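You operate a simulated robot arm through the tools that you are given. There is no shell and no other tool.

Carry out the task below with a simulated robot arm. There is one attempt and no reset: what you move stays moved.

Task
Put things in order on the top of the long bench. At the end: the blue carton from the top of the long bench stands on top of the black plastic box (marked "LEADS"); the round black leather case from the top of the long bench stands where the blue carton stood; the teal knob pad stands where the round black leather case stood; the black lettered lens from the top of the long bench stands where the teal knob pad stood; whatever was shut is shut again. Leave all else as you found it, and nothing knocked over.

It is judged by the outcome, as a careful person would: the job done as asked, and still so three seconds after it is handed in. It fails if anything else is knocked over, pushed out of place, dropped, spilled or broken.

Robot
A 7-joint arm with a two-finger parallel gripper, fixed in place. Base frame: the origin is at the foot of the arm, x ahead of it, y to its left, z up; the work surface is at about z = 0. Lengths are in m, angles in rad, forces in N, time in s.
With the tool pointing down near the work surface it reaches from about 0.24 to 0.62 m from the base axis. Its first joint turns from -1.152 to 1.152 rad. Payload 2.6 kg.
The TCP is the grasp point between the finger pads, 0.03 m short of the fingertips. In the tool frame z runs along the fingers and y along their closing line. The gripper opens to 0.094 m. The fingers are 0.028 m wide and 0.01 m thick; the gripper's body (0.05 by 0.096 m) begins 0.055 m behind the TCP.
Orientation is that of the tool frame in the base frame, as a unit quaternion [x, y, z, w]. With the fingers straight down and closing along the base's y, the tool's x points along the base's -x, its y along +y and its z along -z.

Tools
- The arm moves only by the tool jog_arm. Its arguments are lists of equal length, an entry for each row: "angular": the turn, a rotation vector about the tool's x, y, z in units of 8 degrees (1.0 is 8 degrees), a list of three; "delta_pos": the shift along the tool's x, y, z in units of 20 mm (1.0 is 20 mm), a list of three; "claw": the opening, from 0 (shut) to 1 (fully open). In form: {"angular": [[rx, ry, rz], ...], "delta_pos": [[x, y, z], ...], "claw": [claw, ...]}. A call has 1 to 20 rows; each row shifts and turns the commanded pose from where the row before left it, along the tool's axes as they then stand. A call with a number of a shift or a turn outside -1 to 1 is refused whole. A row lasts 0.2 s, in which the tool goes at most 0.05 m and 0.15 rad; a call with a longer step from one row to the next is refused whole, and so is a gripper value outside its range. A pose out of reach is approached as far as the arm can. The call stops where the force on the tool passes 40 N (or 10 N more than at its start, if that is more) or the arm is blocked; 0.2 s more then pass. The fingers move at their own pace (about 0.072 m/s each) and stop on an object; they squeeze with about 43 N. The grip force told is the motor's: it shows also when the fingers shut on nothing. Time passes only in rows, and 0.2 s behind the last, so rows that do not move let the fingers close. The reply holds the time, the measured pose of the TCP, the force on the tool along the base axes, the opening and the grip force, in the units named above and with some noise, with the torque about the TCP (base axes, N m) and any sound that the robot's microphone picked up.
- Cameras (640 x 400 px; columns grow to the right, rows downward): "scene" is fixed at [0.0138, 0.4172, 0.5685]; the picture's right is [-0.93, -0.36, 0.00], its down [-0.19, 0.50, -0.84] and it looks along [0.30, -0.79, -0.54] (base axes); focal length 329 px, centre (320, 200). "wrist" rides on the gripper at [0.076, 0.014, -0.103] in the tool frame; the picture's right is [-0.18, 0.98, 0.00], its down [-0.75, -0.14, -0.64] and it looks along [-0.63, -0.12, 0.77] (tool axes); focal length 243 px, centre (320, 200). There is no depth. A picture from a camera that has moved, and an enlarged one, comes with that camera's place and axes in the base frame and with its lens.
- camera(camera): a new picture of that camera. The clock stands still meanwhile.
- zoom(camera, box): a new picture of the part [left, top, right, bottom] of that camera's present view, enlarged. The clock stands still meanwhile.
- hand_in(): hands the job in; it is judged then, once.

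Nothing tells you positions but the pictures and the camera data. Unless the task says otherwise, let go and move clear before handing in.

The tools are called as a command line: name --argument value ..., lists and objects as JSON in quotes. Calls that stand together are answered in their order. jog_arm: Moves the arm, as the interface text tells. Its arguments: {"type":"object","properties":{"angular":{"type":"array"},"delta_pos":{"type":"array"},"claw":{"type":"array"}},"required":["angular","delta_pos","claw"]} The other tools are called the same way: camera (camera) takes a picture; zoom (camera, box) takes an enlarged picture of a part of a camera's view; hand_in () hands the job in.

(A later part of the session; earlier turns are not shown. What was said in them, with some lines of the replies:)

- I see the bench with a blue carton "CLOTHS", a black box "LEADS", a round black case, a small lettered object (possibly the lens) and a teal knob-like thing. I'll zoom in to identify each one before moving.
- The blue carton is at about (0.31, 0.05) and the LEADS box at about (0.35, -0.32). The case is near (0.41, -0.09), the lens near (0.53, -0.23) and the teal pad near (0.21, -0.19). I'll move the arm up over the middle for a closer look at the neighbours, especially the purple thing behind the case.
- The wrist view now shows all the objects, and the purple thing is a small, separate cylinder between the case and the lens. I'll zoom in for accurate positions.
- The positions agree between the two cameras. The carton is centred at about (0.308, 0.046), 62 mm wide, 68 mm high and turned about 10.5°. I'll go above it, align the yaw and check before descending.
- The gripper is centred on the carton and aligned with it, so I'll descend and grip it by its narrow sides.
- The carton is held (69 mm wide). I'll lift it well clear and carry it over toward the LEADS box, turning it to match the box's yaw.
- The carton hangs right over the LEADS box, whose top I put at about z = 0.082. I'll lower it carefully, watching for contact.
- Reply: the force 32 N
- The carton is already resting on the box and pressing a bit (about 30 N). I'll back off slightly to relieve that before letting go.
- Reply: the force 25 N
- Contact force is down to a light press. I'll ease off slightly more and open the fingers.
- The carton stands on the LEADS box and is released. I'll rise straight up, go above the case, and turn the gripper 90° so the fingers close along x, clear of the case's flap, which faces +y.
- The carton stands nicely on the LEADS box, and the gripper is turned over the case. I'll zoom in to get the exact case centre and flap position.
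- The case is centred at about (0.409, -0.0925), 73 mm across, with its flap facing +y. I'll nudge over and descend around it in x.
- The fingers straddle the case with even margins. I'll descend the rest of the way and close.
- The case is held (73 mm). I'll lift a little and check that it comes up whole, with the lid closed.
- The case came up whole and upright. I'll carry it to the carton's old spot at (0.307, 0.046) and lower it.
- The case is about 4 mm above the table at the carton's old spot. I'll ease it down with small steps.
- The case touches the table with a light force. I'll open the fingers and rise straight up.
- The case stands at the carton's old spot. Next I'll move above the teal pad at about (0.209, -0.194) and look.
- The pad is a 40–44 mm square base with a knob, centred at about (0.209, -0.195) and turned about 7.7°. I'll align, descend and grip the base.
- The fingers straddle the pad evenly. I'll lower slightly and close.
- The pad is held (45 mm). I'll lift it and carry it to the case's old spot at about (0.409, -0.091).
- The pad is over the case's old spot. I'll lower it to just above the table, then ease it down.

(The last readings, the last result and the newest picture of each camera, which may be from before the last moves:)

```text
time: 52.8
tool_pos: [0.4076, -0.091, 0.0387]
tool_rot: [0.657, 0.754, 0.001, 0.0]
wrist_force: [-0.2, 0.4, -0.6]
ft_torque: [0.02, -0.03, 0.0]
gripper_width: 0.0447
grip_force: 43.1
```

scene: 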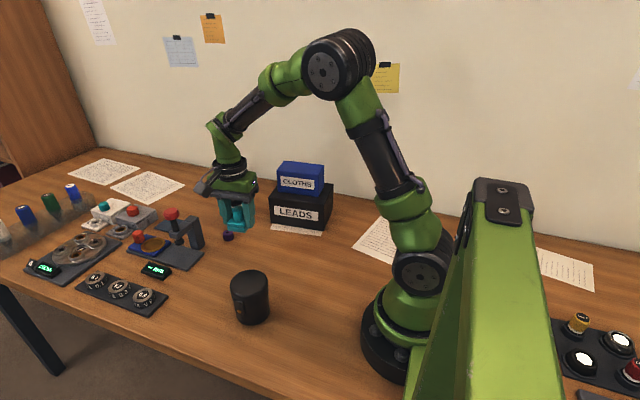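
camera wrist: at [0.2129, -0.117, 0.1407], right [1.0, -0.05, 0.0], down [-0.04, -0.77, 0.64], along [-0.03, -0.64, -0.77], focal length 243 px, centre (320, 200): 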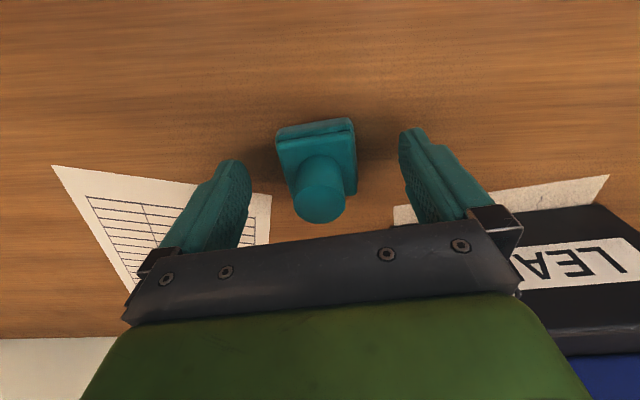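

jog_arm --angular '[[0, 0, 0], [0, 0, 0], [0, 0, 0]]' --delta_pos '[[0, 0, 0.07], [0, 0, 0], [0, 0, 0]]' --claw '[0.3, 0.3, 0.3]'

zoom --camera "scene" --box '[170, 160, 290, 270]'

```text
time: 53.6
tool_pos: [0.4094, -0.0912, 0.0377]
tool_rot: [0.657, 0.754, 0.0, 0.001]
wrist_force: [0.6, -0.2, -1.1]
ft_torque: [0.04, 0.0, -0.01]
gripper_width: 0.045
grip_force: 43.0
```

```text
3.64 times, centred on (230, 215) of scene
camera zoom: at [0.0138, 0.4172, 0.5685], right [-0.93, -0.36, 0.0], down [-0.19, 0.5, -0.84], along [0.3, -0.79, -0.54], focal length 1195 px, centre (647, 146)
```

zoom: 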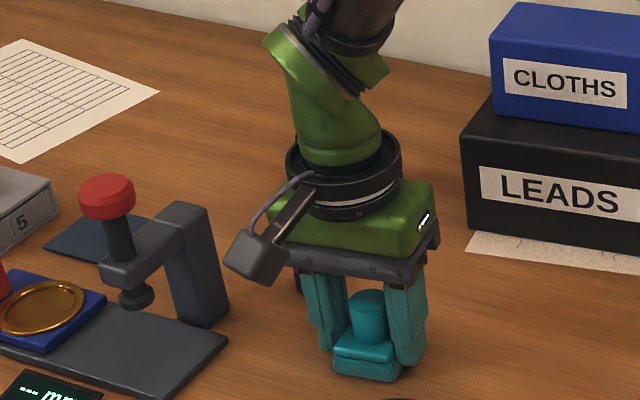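

It is nearly touching. I'll take one more small step down.

jog_arm --angular '[[0, 0, 0], [0, 0, 0], [0, 0, 0]]' --delta_pos '[[0, 0, 0.05], [0, 0, 0], [0, 0, 0]]' --claw '[0.3, 0.3, 0.3]'

```text
time: 54.4
tool_pos: [0.4102, -0.0908, 0.0372]
tool_rot: [0.658, 0.753, 0.0, -0.001]
wrist_force: [-3.7, 0.4, 6.5]
ft_torque: [0.02, 0.09, -0.02]
gripper_width: 0.0449
grip_force: 42.6
```

It is touching the table now. I'll open and rise straight up.

jog_arm --angular '[[0, 0, 0], [0, 0, 0], [0, 0, 0], [0, 0, 0], [0, 0, 0]]' --delta_pos '[[0, 0, 0], [0, 0, 0], [0, 0, 0], [0, 0, 0], [0, 0, 0]]' --claw '[0.6, 0.8, 1, 1, 1]'

jog_arm --angular '[[0, 0, 0], [0, 0, 0], [0, 0, 0], [0, 0, 0], [0, 0, 0], [0, 0, 0], [0, 0, 0], [0, 0, 0], [0, 0, 0], [0, 0, 0], [0, 0, 0], [0, 0, 0]]' --delta_pos '[[0, 0, -0.5], [0, 0, -0.8], [0, 0, -1], [0, 0, -1], [0, 0, -1], [0, 0, -1], [0, 0, -1], [0, 0, -1], [0, 0, -1], [0, 0, -1], [0, 0, -1], [0, 0, 0]]' --claw '[1, 1, 1, 1, 1, 1, 1, 1, 1, 1, 1, 1]'

camera --camera "scene"

camera --camera "wrist"

```text
time: 55.6
tool_pos: [0.4085, -0.0913, 0.036]
tool_rot: [0.657, 0.754, 0.0, 0.0]
wrist_force: [-0.5, 0.2, -0.7]
ft_torque: [0.01, 0.0, 0.0]
gripper_width: 0.0941
grip_force: 0.1
```

```text
time: 58.2
tool_pos: [0.408, -0.0921, 0.2432]
tool_rot: [0.658, 0.753, 0.0, 0.001]
wrist_force: [-0.6, -0.5, 0.0]
ft_torque: [0.01, 0.01, -0.01]
gripper_width: 0.0939
grip_force: 0.0
```

```text
taken
```

scene: 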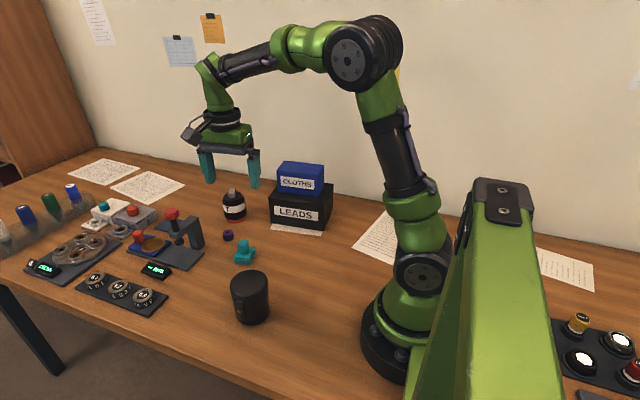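

```text
taken
camera wrist: at [0.4114, -0.0146, 0.3445], right [1.0, -0.05, 0.0], down [-0.04, -0.77, 0.64], along [-0.03, -0.64, -0.77], focal length 243 px, centre (320, 200)
```

wrist: 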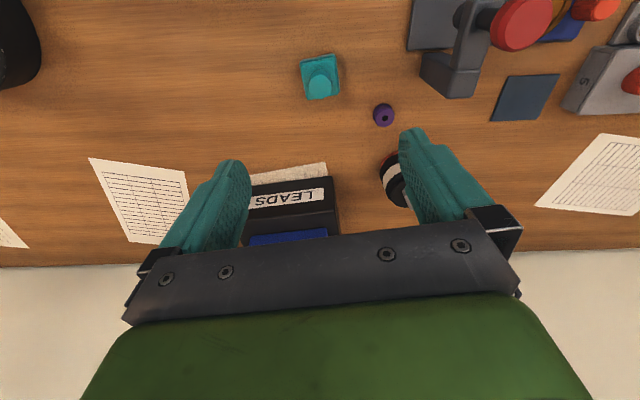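

The teal pad stands at the case's old spot. Now I'll move above the lens at about (0.530, -0.234) and check its position and the grey piece on top.

jog_arm --angular '[[0, 0, 0], [0, 0, 0], [0, 0, 0], [0, 0, 0], [0, 0, 0], [0, 0, 0], [0, 0, 0], [0, 0, 0], [0, 0, 0]]' --delta_pos '[[-0.98, 0.635, 0], [-0.98, 0.635, 0], [-0.98, 0.635, 0], [-0.98, 0.635, 0], [-0.98, 0.635, 0], [-0.98, 0.635, 0], [-0.98, 0.635, 0], [-0.98, 0.635, 0], [0, 0, 0]]' --claw '[1, 1, 1, 1, 1, 1, 1, 1, 1]'

camera --camera "wrist"

zoom --camera "wrist" --box '[260, 20, 400, 140]'

zoom --camera "scene" --box '[190, 150, 290, 270]'

```text
time: 60.2
tool_pos: [0.5312, -0.2324, 0.2422]
tool_rot: [0.658, 0.753, 0.0, 0.0]
wrist_force: [-0.2, 0.2, -0.5]
ft_torque: [0.01, -0.01, 0.02]
gripper_width: 0.0938
grip_force: 0.1
```

```text
taken
camera wrist: at [0.5336, -0.156, 0.3438], right [1.0, -0.05, 0.0], down [-0.04, -0.77, 0.64], along [-0.03, -0.64, -0.77], focal length 243 px, centre (320, 200)
```

wrist: 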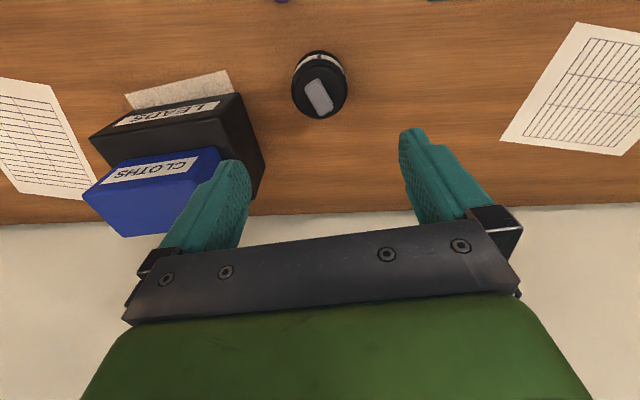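

```text
3.33 times, centred on (330, 80) of wrist
camera zoom: at [0.5336, -0.156, 0.3438], right [1.0, -0.05, 0.0], down [-0.04, -0.77, 0.64], along [-0.03, -0.64, -0.77], focal length 809 px, centre (287, 600)
```

zoom: 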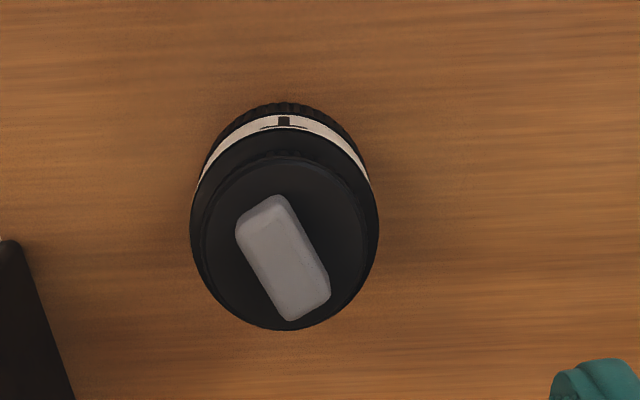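

```text
3.33 times, centred on (240, 210) of scene
camera zoom: at [0.0138, 0.4171, 0.5685], right [-0.93, -0.36, 0.0], down [-0.19, 0.5, -0.84], along [0.3, -0.79, -0.54], focal length 1096 px, centre (587, 167)
```

zoom: 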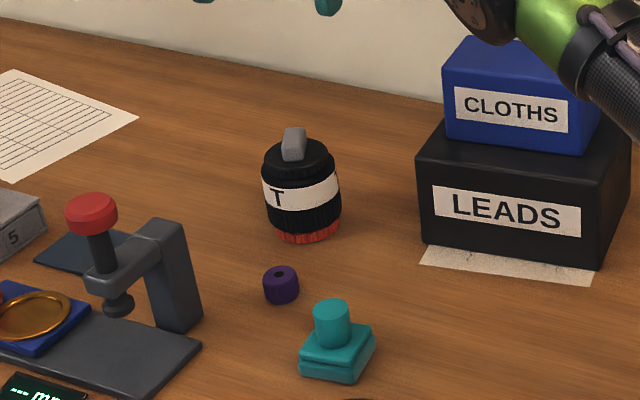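

The grey piece looks like a small eraser-like block lying on the lens, so I should carry the lens very smoothly and keep it on top. I'll zoom in closer on the lens before gripping.

zoom --camera "scene" --box '[210, 175, 260, 230]'

zoom --camera "wrist" --box '[285, 40, 355, 125]'

```text
7.27 times, centred on (235, 202) of scene
camera zoom: at [0.0138, 0.4171, 0.5685], right [-0.93, -0.36, 0.0], down [-0.19, 0.5, -0.84], along [0.3, -0.79, -0.54], focal length 2391 px, centre (938, 182)
```

zoom: 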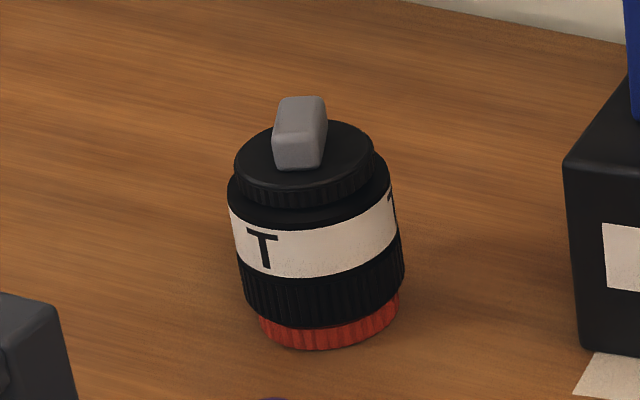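

```text
4.71 times, centred on (320, 82) of wrist
camera zoom: at [0.5336, -0.156, 0.3438], right [1.0, -0.05, 0.0], down [-0.04, -0.77, 0.64], along [-0.03, -0.64, -0.77], focal length 1142 px, centre (320, 753)
```

zoom: 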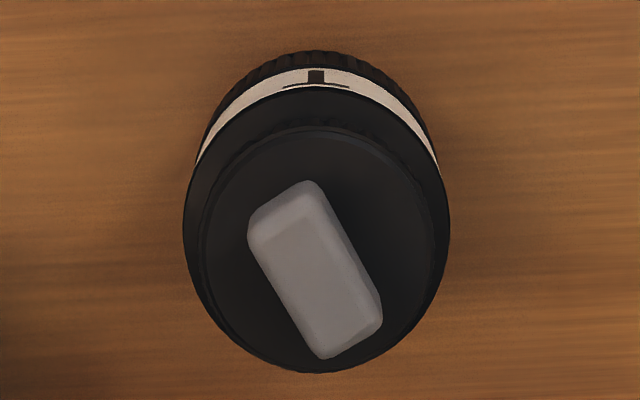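

It is a loose grey eraser lying flat on the lens lid, roughly centred, so I'll keep it riding there. I'll descend to a grip height that leaves room above the eraser (TCP z ≈ 0.05) and close slowly.

jog_arm --angular '[[0, 0, 0], [0, 0, 0], [0, 0, 0], [0, 0, 0], [0, 0, 0], [0, 0, 0], [0, 0, 0], [0, 0, 0]]' --delta_pos '[[-0.085, -0.1, 0.8], [0, 0, 1], [0, 0, 1], [0, 0, 1], [0, 0, 1], [0, 0, 0.6], [0, 0, 0.3], [0, 0, 0]]' --claw '[1, 1, 1, 1, 1, 1, 1, 1]'

camera --camera "wrist"

zoom --camera "scene" --box '[180, 130, 300, 240]'

```text
time: 62.0
tool_pos: [0.529, -0.2328, 0.1272]
tool_rot: [0.657, 0.754, 0.0, 0.0]
wrist_force: [0.5, 0.0, 0.0]
ft_torque: [-0.01, -0.02, 0.0]
gripper_width: 0.0942
grip_force: 0.1
```

```text
taken
camera wrist: at [0.5318, -0.1577, 0.2301], right [1.0, -0.05, 0.0], down [-0.04, -0.77, 0.64], along [-0.03, -0.64, -0.77], focal length 243 px, centre (320, 200)
```

wrist: 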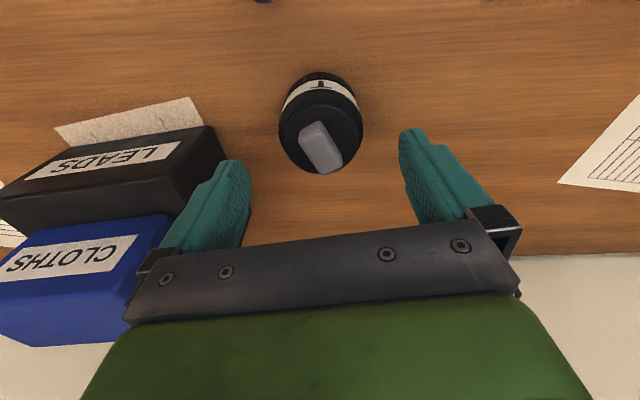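

```text
3.64 times, centred on (240, 185) of scene
camera zoom: at [0.0138, 0.4172, 0.5685], right [-0.93, -0.36, 0.0], down [-0.19, 0.5, -0.84], along [0.3, -0.79, -0.54], focal length 1195 px, centre (611, 254)
```

zoom: 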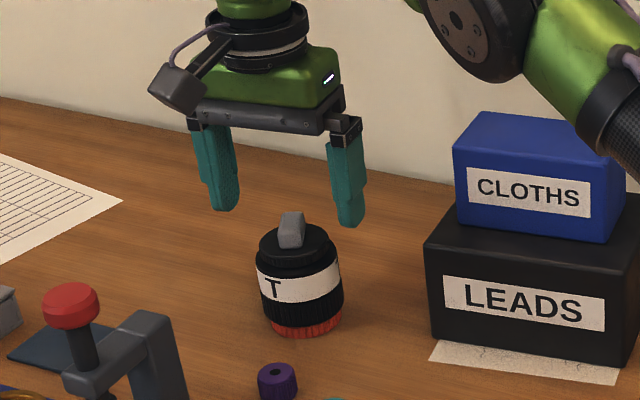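

The alignment is good. I'll descend the last 77 mm gently and close slowly.

jog_arm --angular '[[0, 0, 0], [0, 0, 0], [0, 0, 0], [0, 0, 0], [0, 0, 0], [0, 0, 0], [0, 0, 0], [0, 0, 0]]' --delta_pos '[[0, 0, 0.5], [0, 0, 0.7], [0, 0, 0.7], [0, 0, 0.7], [0, 0, 0.6], [0, 0, 0.4], [0, 0, 0.2], [0, 0, 0]]' --claw '[1, 1, 1, 1, 1, 1, 1, 1]'

camera --camera "wrist"

zoom --camera "scene" --box '[180, 130, 300, 240]'

```text
time: 63.8
tool_pos: [0.529, -0.2344, 0.0519]
tool_rot: [0.658, 0.753, 0.0, 0.0]
wrist_force: [0.8, -0.2, -0.4]
ft_torque: [0.03, 0.0, 0.02]
gripper_width: 0.0939
grip_force: 0.0
```

```text
taken
camera wrist: at [0.5314, -0.1583, 0.1539], right [1.0, -0.05, 0.0], down [-0.04, -0.77, 0.64], along [-0.03, -0.64, -0.77], focal length 243 px, centre (320, 200)
```

wrist: 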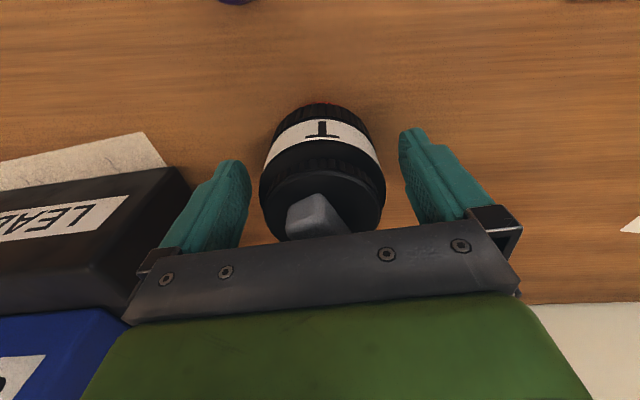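

```text
3.64 times, centred on (240, 185) of scene
camera zoom: at [0.0138, 0.4172, 0.5685], right [-0.93, -0.36, 0.0], down [-0.19, 0.5, -0.84], along [0.3, -0.79, -0.54], focal length 1195 px, centre (611, 254)
```

zoom: 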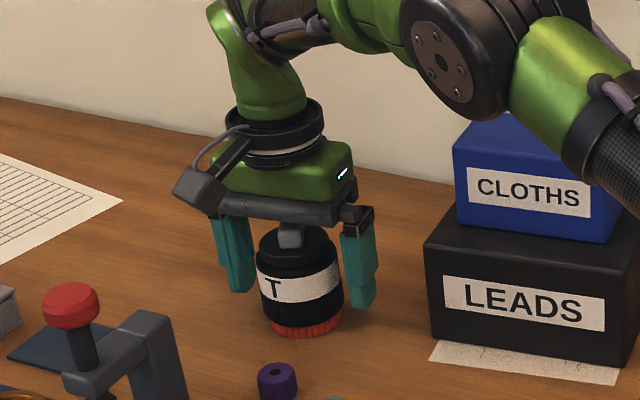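

The fingers are around the lens barrel with no contact on the eraser. I'll close slowly.

jog_arm --angular '[[0, 0, 0], [0, 0, 0], [0, 0, 0], [0, 0, 0], [0, 0, 0], [0, 0, 0], [0, 0, 0], [0, 0, 0], [0, 0, 0], [0, 0, 0], [0, 0, 0], [0, 0, 0]]' --delta_pos '[[0, 0, 0], [0, 0, 0], [0, 0, 0], [0, 0, 0], [0, 0, 0], [0, 0, 0], [0, 0, 0], [0, 0, 0], [0, 0, 0], [0, 0, 0], [0, 0, 0], [0, 0, 0]]' --claw '[0.9, 0.83, 0.78, 0.74, 0.72, 0.7, 0.68, 0.66, 0.64, 0.6, 0.55, 0.5]'

camera --camera "wrist"

zoom --camera "scene" --box '[180, 130, 300, 240]'

```text
time: 66.4
tool_pos: [0.5295, -0.235, 0.0526]
tool_rot: [0.658, 0.753, -0.001, 0.001]
wrist_force: [-0.4, 0.1, 4.4]
ft_torque: [0.05, 0.1, 0.0]
gripper_width: 0.065
grip_force: 42.7
```

```text
taken
camera wrist: at [0.5315, -0.1583, 0.1544], right [1.0, -0.05, 0.0], down [-0.04, -0.77, 0.64], along [-0.03, -0.64, -0.77], focal length 243 px, centre (320, 200)
```

wrist: 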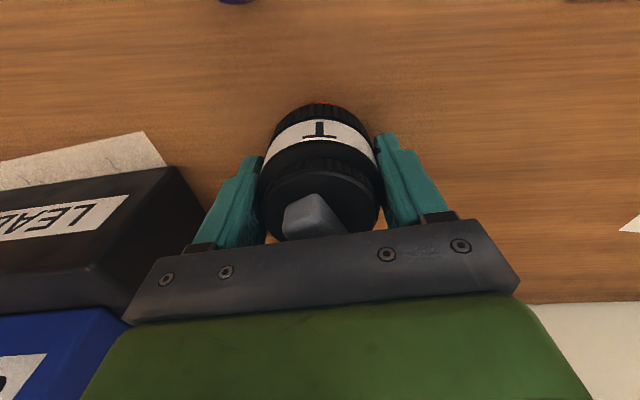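

```text
3.64 times, centred on (240, 185) of scene
camera zoom: at [0.0138, 0.4172, 0.5685], right [-0.93, -0.36, 0.0], down [-0.19, 0.5, -0.84], along [0.3, -0.79, -0.54], focal length 1195 px, centre (611, 254)
```

zoom: 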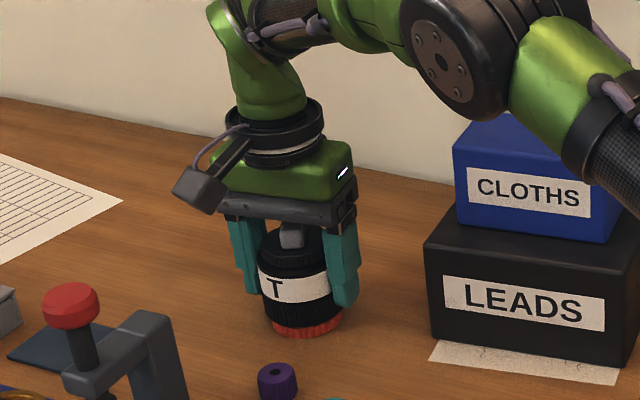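

The lens is held (65 mm) with the eraser still on top. I'll lift very smoothly to clear the LEADS box height.

jog_arm --angular '[[0, 0, 0], [0, 0, 0], [0, 0, 0], [0, 0, 0], [0, 0, 0], [0, 0, 0], [0, 0, 0], [0, 0, 0], [0, 0, 0], [0, 0, 0], [0, 0, 0], [0, 0, 0], [0, 0, 0], [0, 0, 0], [0, 0, 0]]' --delta_pos '[[0, 0, -0.1], [0, 0, -0.2], [0, 0, -0.35], [0, 0, -0.5], [0, 0, -0.6], [0, 0, -0.6], [0, 0, -0.6], [0, 0, -0.6], [0, 0, -0.6], [0, 0, -0.6], [0, 0, -0.5], [0, 0, -0.35], [0, 0, -0.25], [0, 0, -0.15], [0, 0, 0]]' --claw '[0.5, 0.5, 0.5, 0.5, 0.5, 0.5, 0.5, 0.5, 0.5, 0.5, 0.5, 0.5, 0.5, 0.5, 0.5]'

camera --camera "scene"

camera --camera "wrist"

```text
time: 69.6
tool_pos: [0.5284, -0.2351, 0.172]
tool_rot: [0.658, 0.753, 0.0, 0.0]
wrist_force: [-0.4, 0.9, -6.8]
ft_torque: [0.02, -0.02, 0.03]
gripper_width: 0.0649
grip_force: 42.9
```

```text
taken
```

scene: 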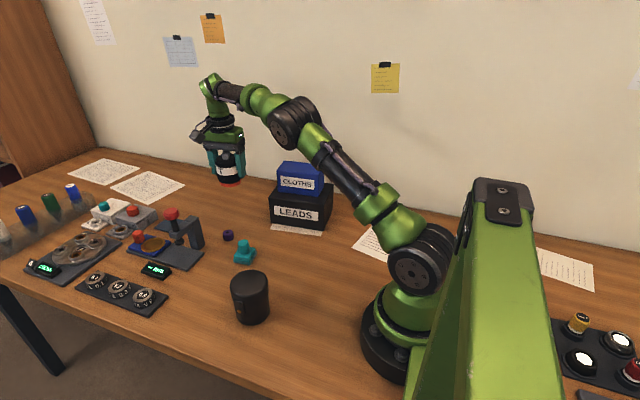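

```text
taken
camera wrist: at [0.5314, -0.158, 0.2745], right [1.0, -0.05, 0.0], down [-0.04, -0.77, 0.64], along [-0.03, -0.64, -0.77], focal length 243 px, centre (320, 200)
```

wrist: 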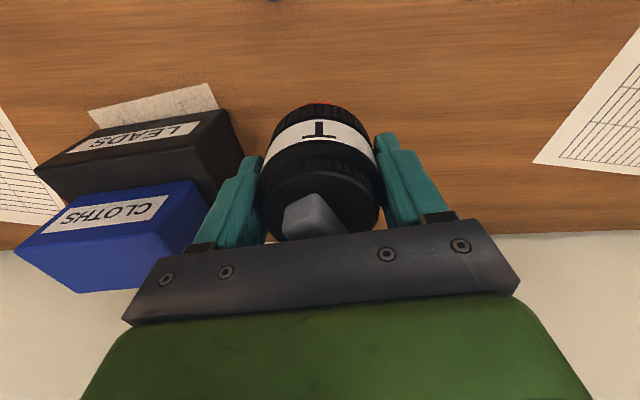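

The lens is lifted whole with the eraser still on it. I'll carry it smoothly on a path in front of the LEADS box, keeping y well away from the carton.

jog_arm --angular '[[0, 0, 0], [0, 0, 0], [0, 0, 0], [0, 0, 0], [0, 0, 0], [0, 0, 0], [0, 0, 0], [0, 0, 0], [0, 0, 0], [0, 0, 0], [0, 0, 0], [0, 0, 0], [0, 0, 0], [0, 0, 0], [0, 0, 0], [0, 0, 0], [0, 0, 0], [0, 0, 0], [0, 0, 0]]' --delta_pos '[[0.05, -0.077, 0], [0.117, -0.18, 0], [0.184, -0.283, 0], [0.25, -0.386, 0], [0.3, -0.463, 0], [0.334, -0.515, 0], [0.334, -0.515, 0], [0.334, -0.515, 0], [0.334, -0.515, 0], [0.334, -0.515, 0], [0.334, -0.515, 0], [0.334, -0.515, 0], [0.334, -0.515, 0], [0.3, -0.463, 0], [0.25, -0.386, 0], [0.184, -0.283, 0], [0.117, -0.18, 0], [0.05, -0.077, 0], [0, 0, 0]]' --claw '[0.5, 0.5, 0.5, 0.5, 0.5, 0.5, 0.5, 0.5, 0.5, 0.5, 0.5, 0.5, 0.5, 0.5, 0.5, 0.5, 0.5, 0.5, 0.5]'

camera --camera "scene"

camera --camera "wrist"

```text
time: 73.6
tool_pos: [0.3797, -0.1653, 0.1725]
tool_rot: [0.658, 0.753, 0.0, 0.0]
wrist_force: [0.3, 0.5, -4.6]
ft_torque: [0.0, 0.03, -0.02]
gripper_width: 0.065
grip_force: 43.1
```

```text
taken
```

scene: 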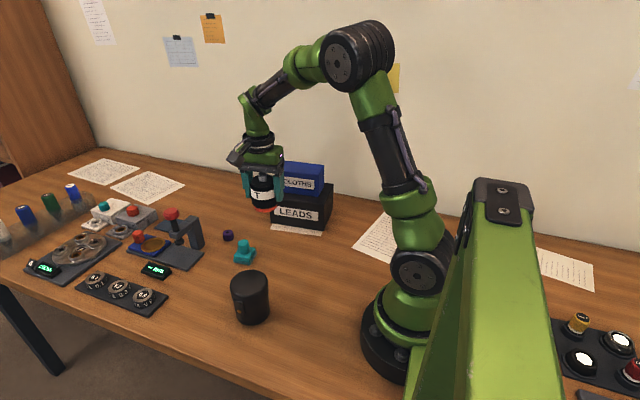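

```text
taken
camera wrist: at [0.3823, -0.0877, 0.2741], right [1.0, -0.05, 0.0], down [-0.04, -0.77, 0.64], along [-0.03, -0.64, -0.77], focal length 243 px, centre (320, 200)
```

wrist: 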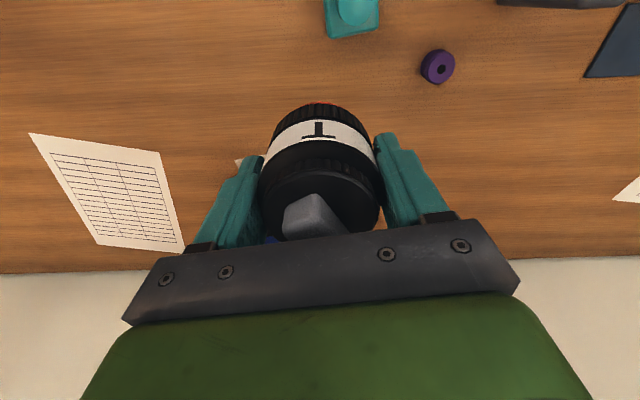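

The eraser is still in place. On to the pad's old spot at about (0.209, -0.195).

jog_arm --angular '[[0, 0, 0], [0, 0, 0], [0, 0, 0], [0, 0, 0], [0, 0, 0], [0, 0, 0], [0, 0, 0], [0, 0, 0], [0, 0, 0], [0, 0, 0], [0, 0, 0], [0, 0, 0], [0, 0, 0], [0, 0, 0], [0, 0, 0], [0, 0, 0], [0, 0, 0], [0, 0, 0], [0, 0, 0], [0, 0, 0]]' --delta_pos '[[-0.003, -0.09, 0], [-0.008, -0.21, 0], [-0.012, -0.33, 0], [-0.016, -0.45, 0], [-0.02, -0.54, 0], [-0.022, -0.6, 0], [-0.022, -0.6, 0], [-0.022, -0.6, 0], [-0.022, -0.6, 0], [-0.022, -0.6, 0], [-0.022, -0.6, 0], [-0.022, -0.6, 0], [-0.022, -0.6, 0], [-0.022, -0.6, 0], [-0.02, -0.54, 0], [-0.016, -0.45, 0], [-0.012, -0.33, 0], [-0.008, -0.21, 0], [-0.003, -0.09, 0], [0, 0, 0]]' --claw '[0.5, 0.5, 0.5, 0.5, 0.5, 0.5, 0.5, 0.5, 0.5, 0.5, 0.5, 0.5, 0.5, 0.5, 0.5, 0.5, 0.5, 0.5, 0.5, 0.5]'

camera --camera "scene"

camera --camera "wrist"

```text
time: 77.8
tool_pos: [0.2094, -0.194, 0.1728]
tool_rot: [0.657, 0.754, 0.0, 0.0]
wrist_force: [-0.4, 0.3, -5.8]
ft_torque: [0.05, 0.0, 0.01]
gripper_width: 0.0644
grip_force: 43.2
```

```text
taken
```

scene: 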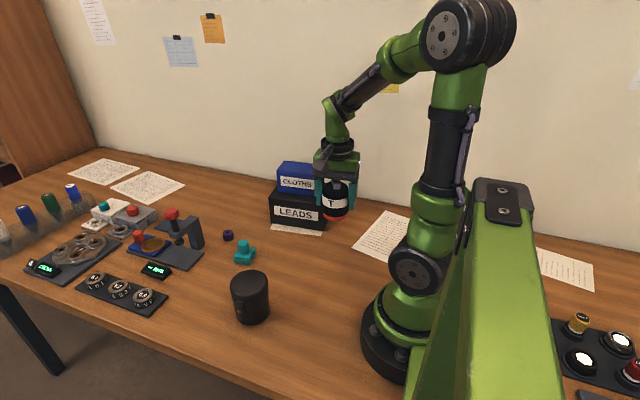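

```text
taken
camera wrist: at [0.212, -0.1171, 0.2741], right [1.0, -0.05, 0.0], down [-0.04, -0.77, 0.64], along [-0.03, -0.64, -0.77], focal length 243 px, centre (320, 200)
```

wrist: 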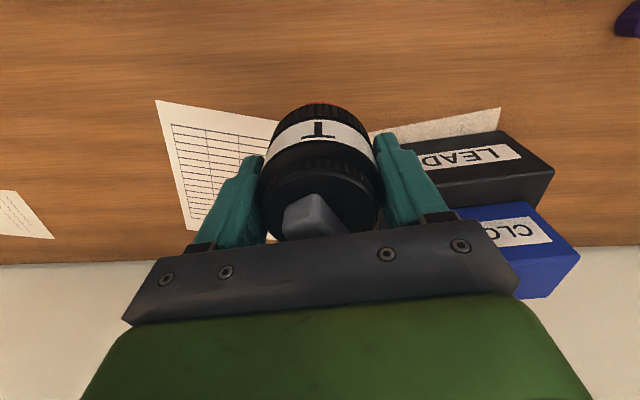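

The lens hangs over the pad's old spot with the eraser still riding. I'll lower it smoothly to just above the table.

jog_arm --angular '[[0, 0, 0], [0, 0, 0], [0, 0, 0], [0, 0, 0], [0, 0, 0], [0, 0, 0], [0, 0, 0], [0, 0, 0], [0, 0, 0], [0, 0, 0], [0, 0, 0], [0, 0, 0], [0, 0, 0], [0, 0, 0], [0, 0, 0]]' --delta_pos '[[0, 0, 0.1], [0, 0, 0.25], [0, 0, 0.4], [0, 0, 0.55], [0, 0, 0.6], [0, 0, 0.6], [0, 0, 0.6], [0, 0, 0.6], [0, 0, 0.6], [0, 0, 0.5], [0, 0, 0.4], [0, 0, 0.3], [0, 0, 0.15], [0, 0, 0.05], [0, 0, 0]]' --claw '[0.5, 0.5, 0.5, 0.5, 0.5, 0.5, 0.5, 0.5, 0.5, 0.5, 0.5, 0.5, 0.5, 0.5, 0.5]'

zoom --camera "scene" --box '[280, 150, 400, 280]'

```text
time: 81.0
tool_pos: [0.2095, -0.1946, 0.059]
tool_rot: [0.657, 0.754, 0.0, 0.0]
wrist_force: [-0.2, -0.2, -5.8]
ft_torque: [-0.03, -0.01, -0.02]
gripper_width: 0.0648
grip_force: 42.6
```

```text
3.08 times, centred on (340, 215) of scene
camera zoom: at [0.0138, 0.4171, 0.5685], right [-0.93, -0.36, 0.0], down [-0.19, 0.5, -0.84], along [0.3, -0.79, -0.54], focal length 1011 px, centre (258, 154)
```

zoom: 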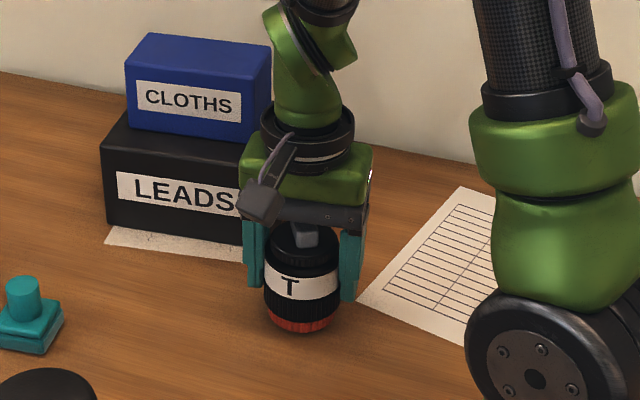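

Only about 5 mm remains. I'll ease it down in small steps.

jog_arm --angular '[[0, 0, 0], [0, 0, 0], [0, 0, 0], [0, 0, 0]]' --delta_pos '[[0, 0, 0.07], [0, 0, 0.08], [0, 0, 0.05], [0, 0, 0]]' --claw '[0.5, 0.5, 0.5, 0.5]'

```text
time: 82.0
tool_pos: [0.2096, -0.1926, 0.0533]
tool_rot: [0.657, 0.754, 0.0, 0.0]
wrist_force: [0.7, 0.7, -6.1]
ft_torque: [0.05, 0.0, -0.03]
gripper_width: 0.0647
grip_force: 42.9
```

jog_arm --angular '[[0, 0, 0], [0, 0, 0], [0, 0, 0]]' --delta_pos '[[0, 0, 0.05], [0, 0, 0.03], [0, 0, 0]]' --claw '[0.5, 0.5, 0.5]'

```text
time: 82.8
tool_pos: [0.2098, -0.1946, 0.0532]
tool_rot: [0.658, 0.753, 0.001, 0.001]
wrist_force: [-0.1, 0.5, -1.5]
ft_torque: [0.05, 0.07, 0.0]
gripper_width: 0.0645
grip_force: 43.4
```

The load is coming off the wrist, so the lens is just touching. I'll take one tiny step more, then release slowly.

jog_arm --angular '[[0, 0, 0], [0, 0, 0]]' --delta_pos '[[0, 0, 0.03], [0, 0, 0]]' --claw '[0.5, 0.5]'

jog_arm --angular '[[0, 0, 0], [0, 0, 0], [0, 0, 0], [0, 0, 0], [0, 0, 0], [0, 0, 0], [0, 0, 0]]' --delta_pos '[[0, 0, 0], [0, 0, 0], [0, 0, 0], [0, 0, 0], [0, 0, 0], [0, 0, 0], [0, 0, 0]]' --claw '[0.66, 0.7, 0.75, 0.82, 0.9, 1, 1]'

zoom --camera "scene" --box '[280, 150, 400, 280]'

camera --camera "wrist"

```text
time: 83.4
tool_pos: [0.2101, -0.1951, 0.052]
tool_rot: [0.658, 0.753, 0.0, 0.001]
wrist_force: [-0.2, 2.7, 11.0]
ft_torque: [0.09, 0.13, -0.03]
gripper_width: 0.0646
grip_force: 43.2
```

```text
time: 85.0
tool_pos: [0.2099, -0.1954, 0.0517]
tool_rot: [0.658, 0.753, 0.0, 0.0]
wrist_force: [-0.5, -0.3, 0.7]
ft_torque: [0.02, 0.01, 0.03]
gripper_width: 0.0941
grip_force: 0.0
```

```text
3.08 times, centred on (340, 215) of scene
camera zoom: at [0.0138, 0.4172, 0.5685], right [-0.93, -0.36, 0.0], down [-0.19, 0.5, -0.84], along [0.3, -0.79, -0.54], focal length 1011 px, centre (258, 154)
```

zoom: 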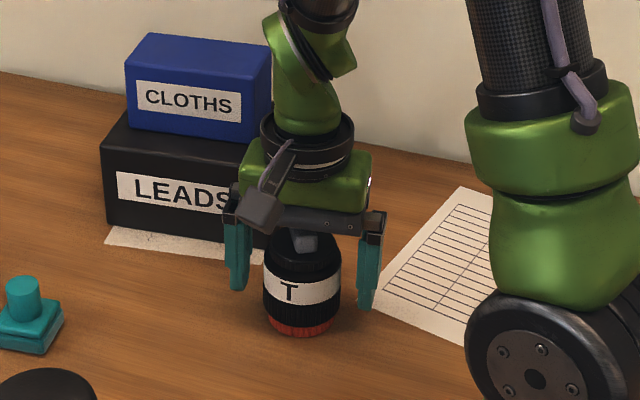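

```text
taken
camera wrist: at [0.2122, -0.1171, 0.154], right [1.0, -0.05, 0.0], down [-0.04, -0.77, 0.64], along [-0.03, -0.64, -0.77], focal length 243 px, centre (320, 200)
```

wrist: 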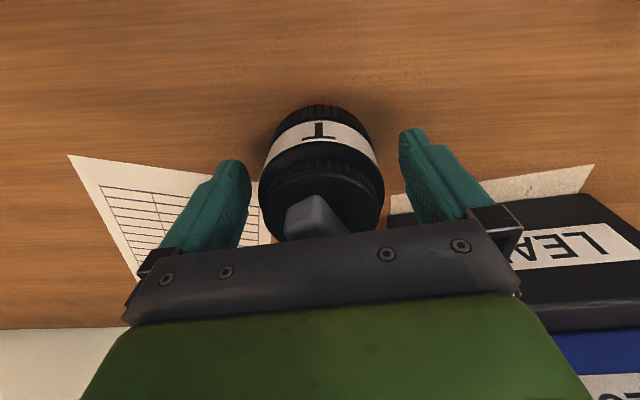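

The lens is standing on the table, released, with the eraser still on top. I'll rise straight up slowly and inspect.

jog_arm --angular '[[0, 0, 0], [0, 0, 0], [0, 0, 0], [0, 0, 0], [0, 0, 0], [0, 0, 0], [0, 0, 0], [0, 0, 0], [0, 0, 0], [0, 0, 0], [0, 0, 0], [0, 0, 0], [0, 0, 0]]' --delta_pos '[[0, 0, -0.3], [0, 0, -0.5], [0, 0, -0.7], [0, 0, -1], [0, 0, -1], [0, 0, -1], [0, 0, -1], [0, 0, -1], [0, 0, -1], [0, 0, -1], [0, 0, -1], [0, 0, -0.5], [0, 0, 0]]' --claw '[1, 1, 1, 1, 1, 1, 1, 1, 1, 1, 1, 1, 1]'

camera --camera "scene"

camera --camera "wrist"

zoom --camera "scene" --box '[210, 150, 370, 330]'

```text
time: 87.8
tool_pos: [0.2099, -0.1918, 0.2521]
tool_rot: [0.657, 0.754, 0.0, 0.0]
wrist_force: [0.3, 0.3, 0.3]
ft_torque: [-0.03, 0.01, -0.05]
gripper_width: 0.094
grip_force: 0.0
```

```text
taken
```

scene: 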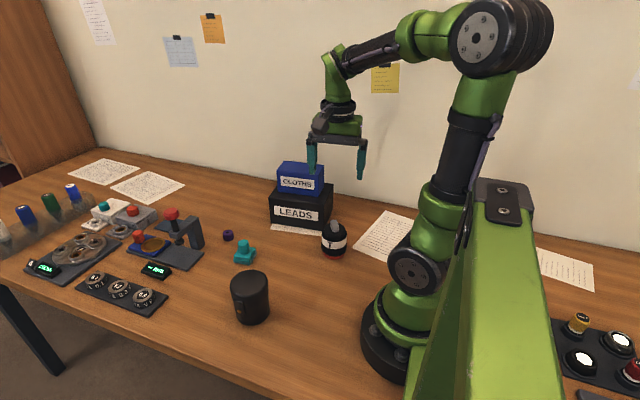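

```text
taken
camera wrist: at [0.2128, -0.1163, 0.3545], right [1.0, -0.05, 0.0], down [-0.04, -0.77, 0.64], along [-0.03, -0.64, -0.77], focal length 243 px, centre (320, 200)
```

wrist: 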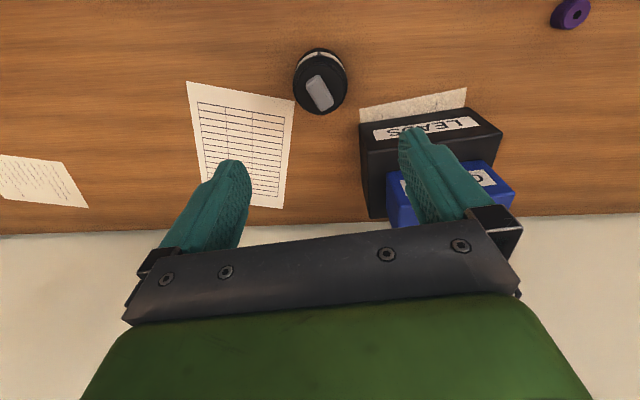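

```text
2.22 times, centred on (290, 240) of scene
camera zoom: at [0.0138, 0.4172, 0.5685], right [-0.93, -0.36, 0.0], down [-0.19, 0.5, -0.84], along [0.3, -0.79, -0.54], focal length 730 px, centre (387, 111)
```

zoom: 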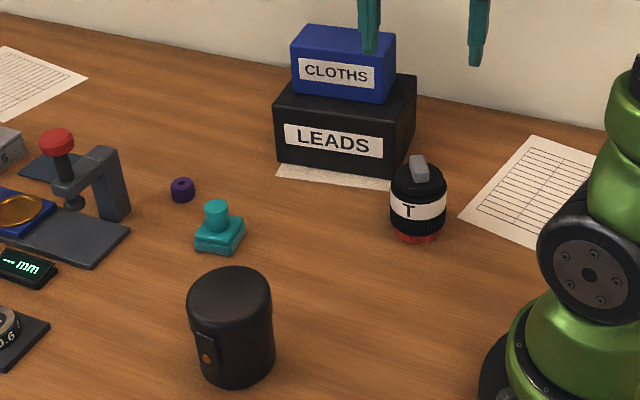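

All four items look right. I'll check with the original zoom framing that the LEADS box, purple cap and other neighbours haven't shifted.

zoom --camera "scene" --box '[200, 160, 360, 260]'

zoom --camera "scene" --box '[0, 170, 220, 320]'

zoom --camera "scene" --box '[190, 210, 350, 340]'

```text
4.00 times, centred on (280, 210) of scene
camera zoom: at [0.0138, 0.4172, 0.5685], right [-0.93, -0.36, 0.0], down [-0.19, 0.5, -0.84], along [0.3, -0.79, -0.54], focal length 1315 px, centre (480, 160)
```

zoom: 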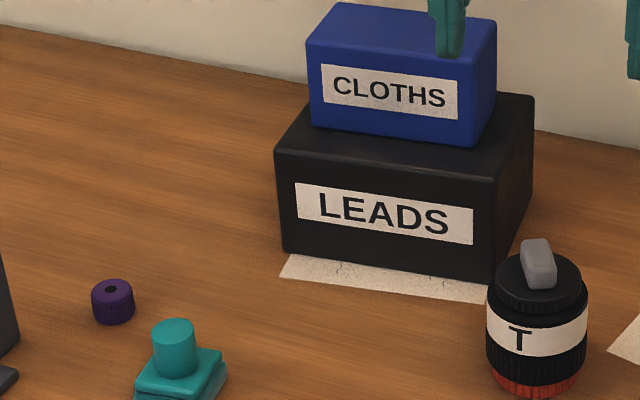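

```text
2.67 times, centred on (110, 245) of scene
camera zoom: at [0.0138, 0.4172, 0.5685], right [-0.93, -0.36, 0.0], down [-0.19, 0.5, -0.84], along [0.3, -0.79, -0.54], focal length 877 px, centre (880, 80)
```

zoom: 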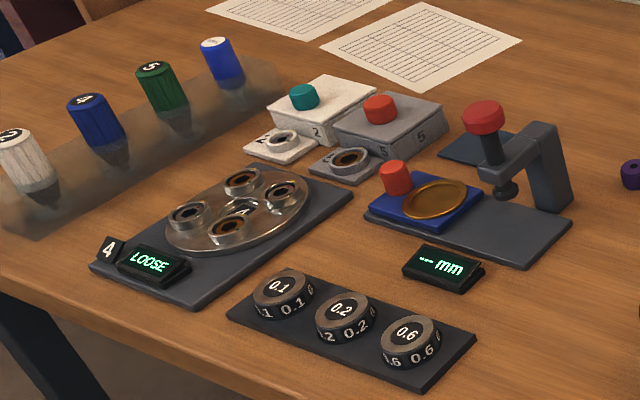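

```text
3.08 times, centred on (270, 275) of scene
camera zoom: at [0.0138, 0.4172, 0.5685], right [-0.93, -0.36, 0.0], down [-0.19, 0.5, -0.84], along [0.3, -0.79, -0.54], focal length 1011 px, centre (474, -31)
```

zoom: 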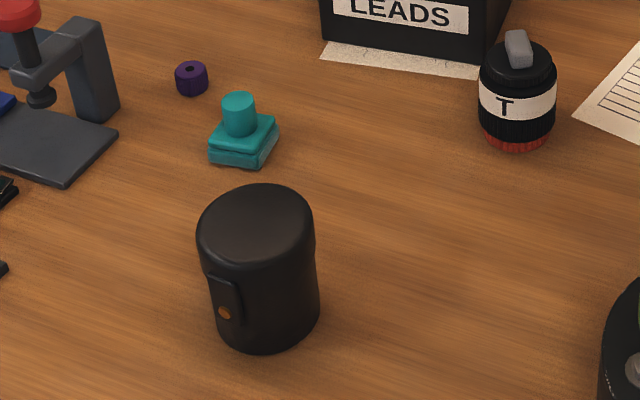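

The picture matches the original for the LEADS box, purple cap, press, dials and papers. The carton, case, pad and lens (eraser still on top) all stand at their requested places, and the gripper is open and well clear, so I'm handing in.

hand_in

```text
The job is handed in.
```

The four items are where you asked, nothing was knocked over, and the gripper was open and clear when I handed the job in. I don't have the judge's result.

- **Blue carton:** it stands on top of the black "LEADS" box. The box did not move.
- **Round black case:** it stands where the carton stood, with its lid still shut and the flap facing the same way.
- **Teal knob pad:** it stands where the case stood.
- **Black lettered lens:** it stands where the pad stood. A loose grey eraser was lying on its lid, so I carried the lens slowly and the eraser is still there.

I compared the last pictures with the ones from the start. The purple cap, press, dials and papers look unmoved. I saw nothing left open that had been shut.
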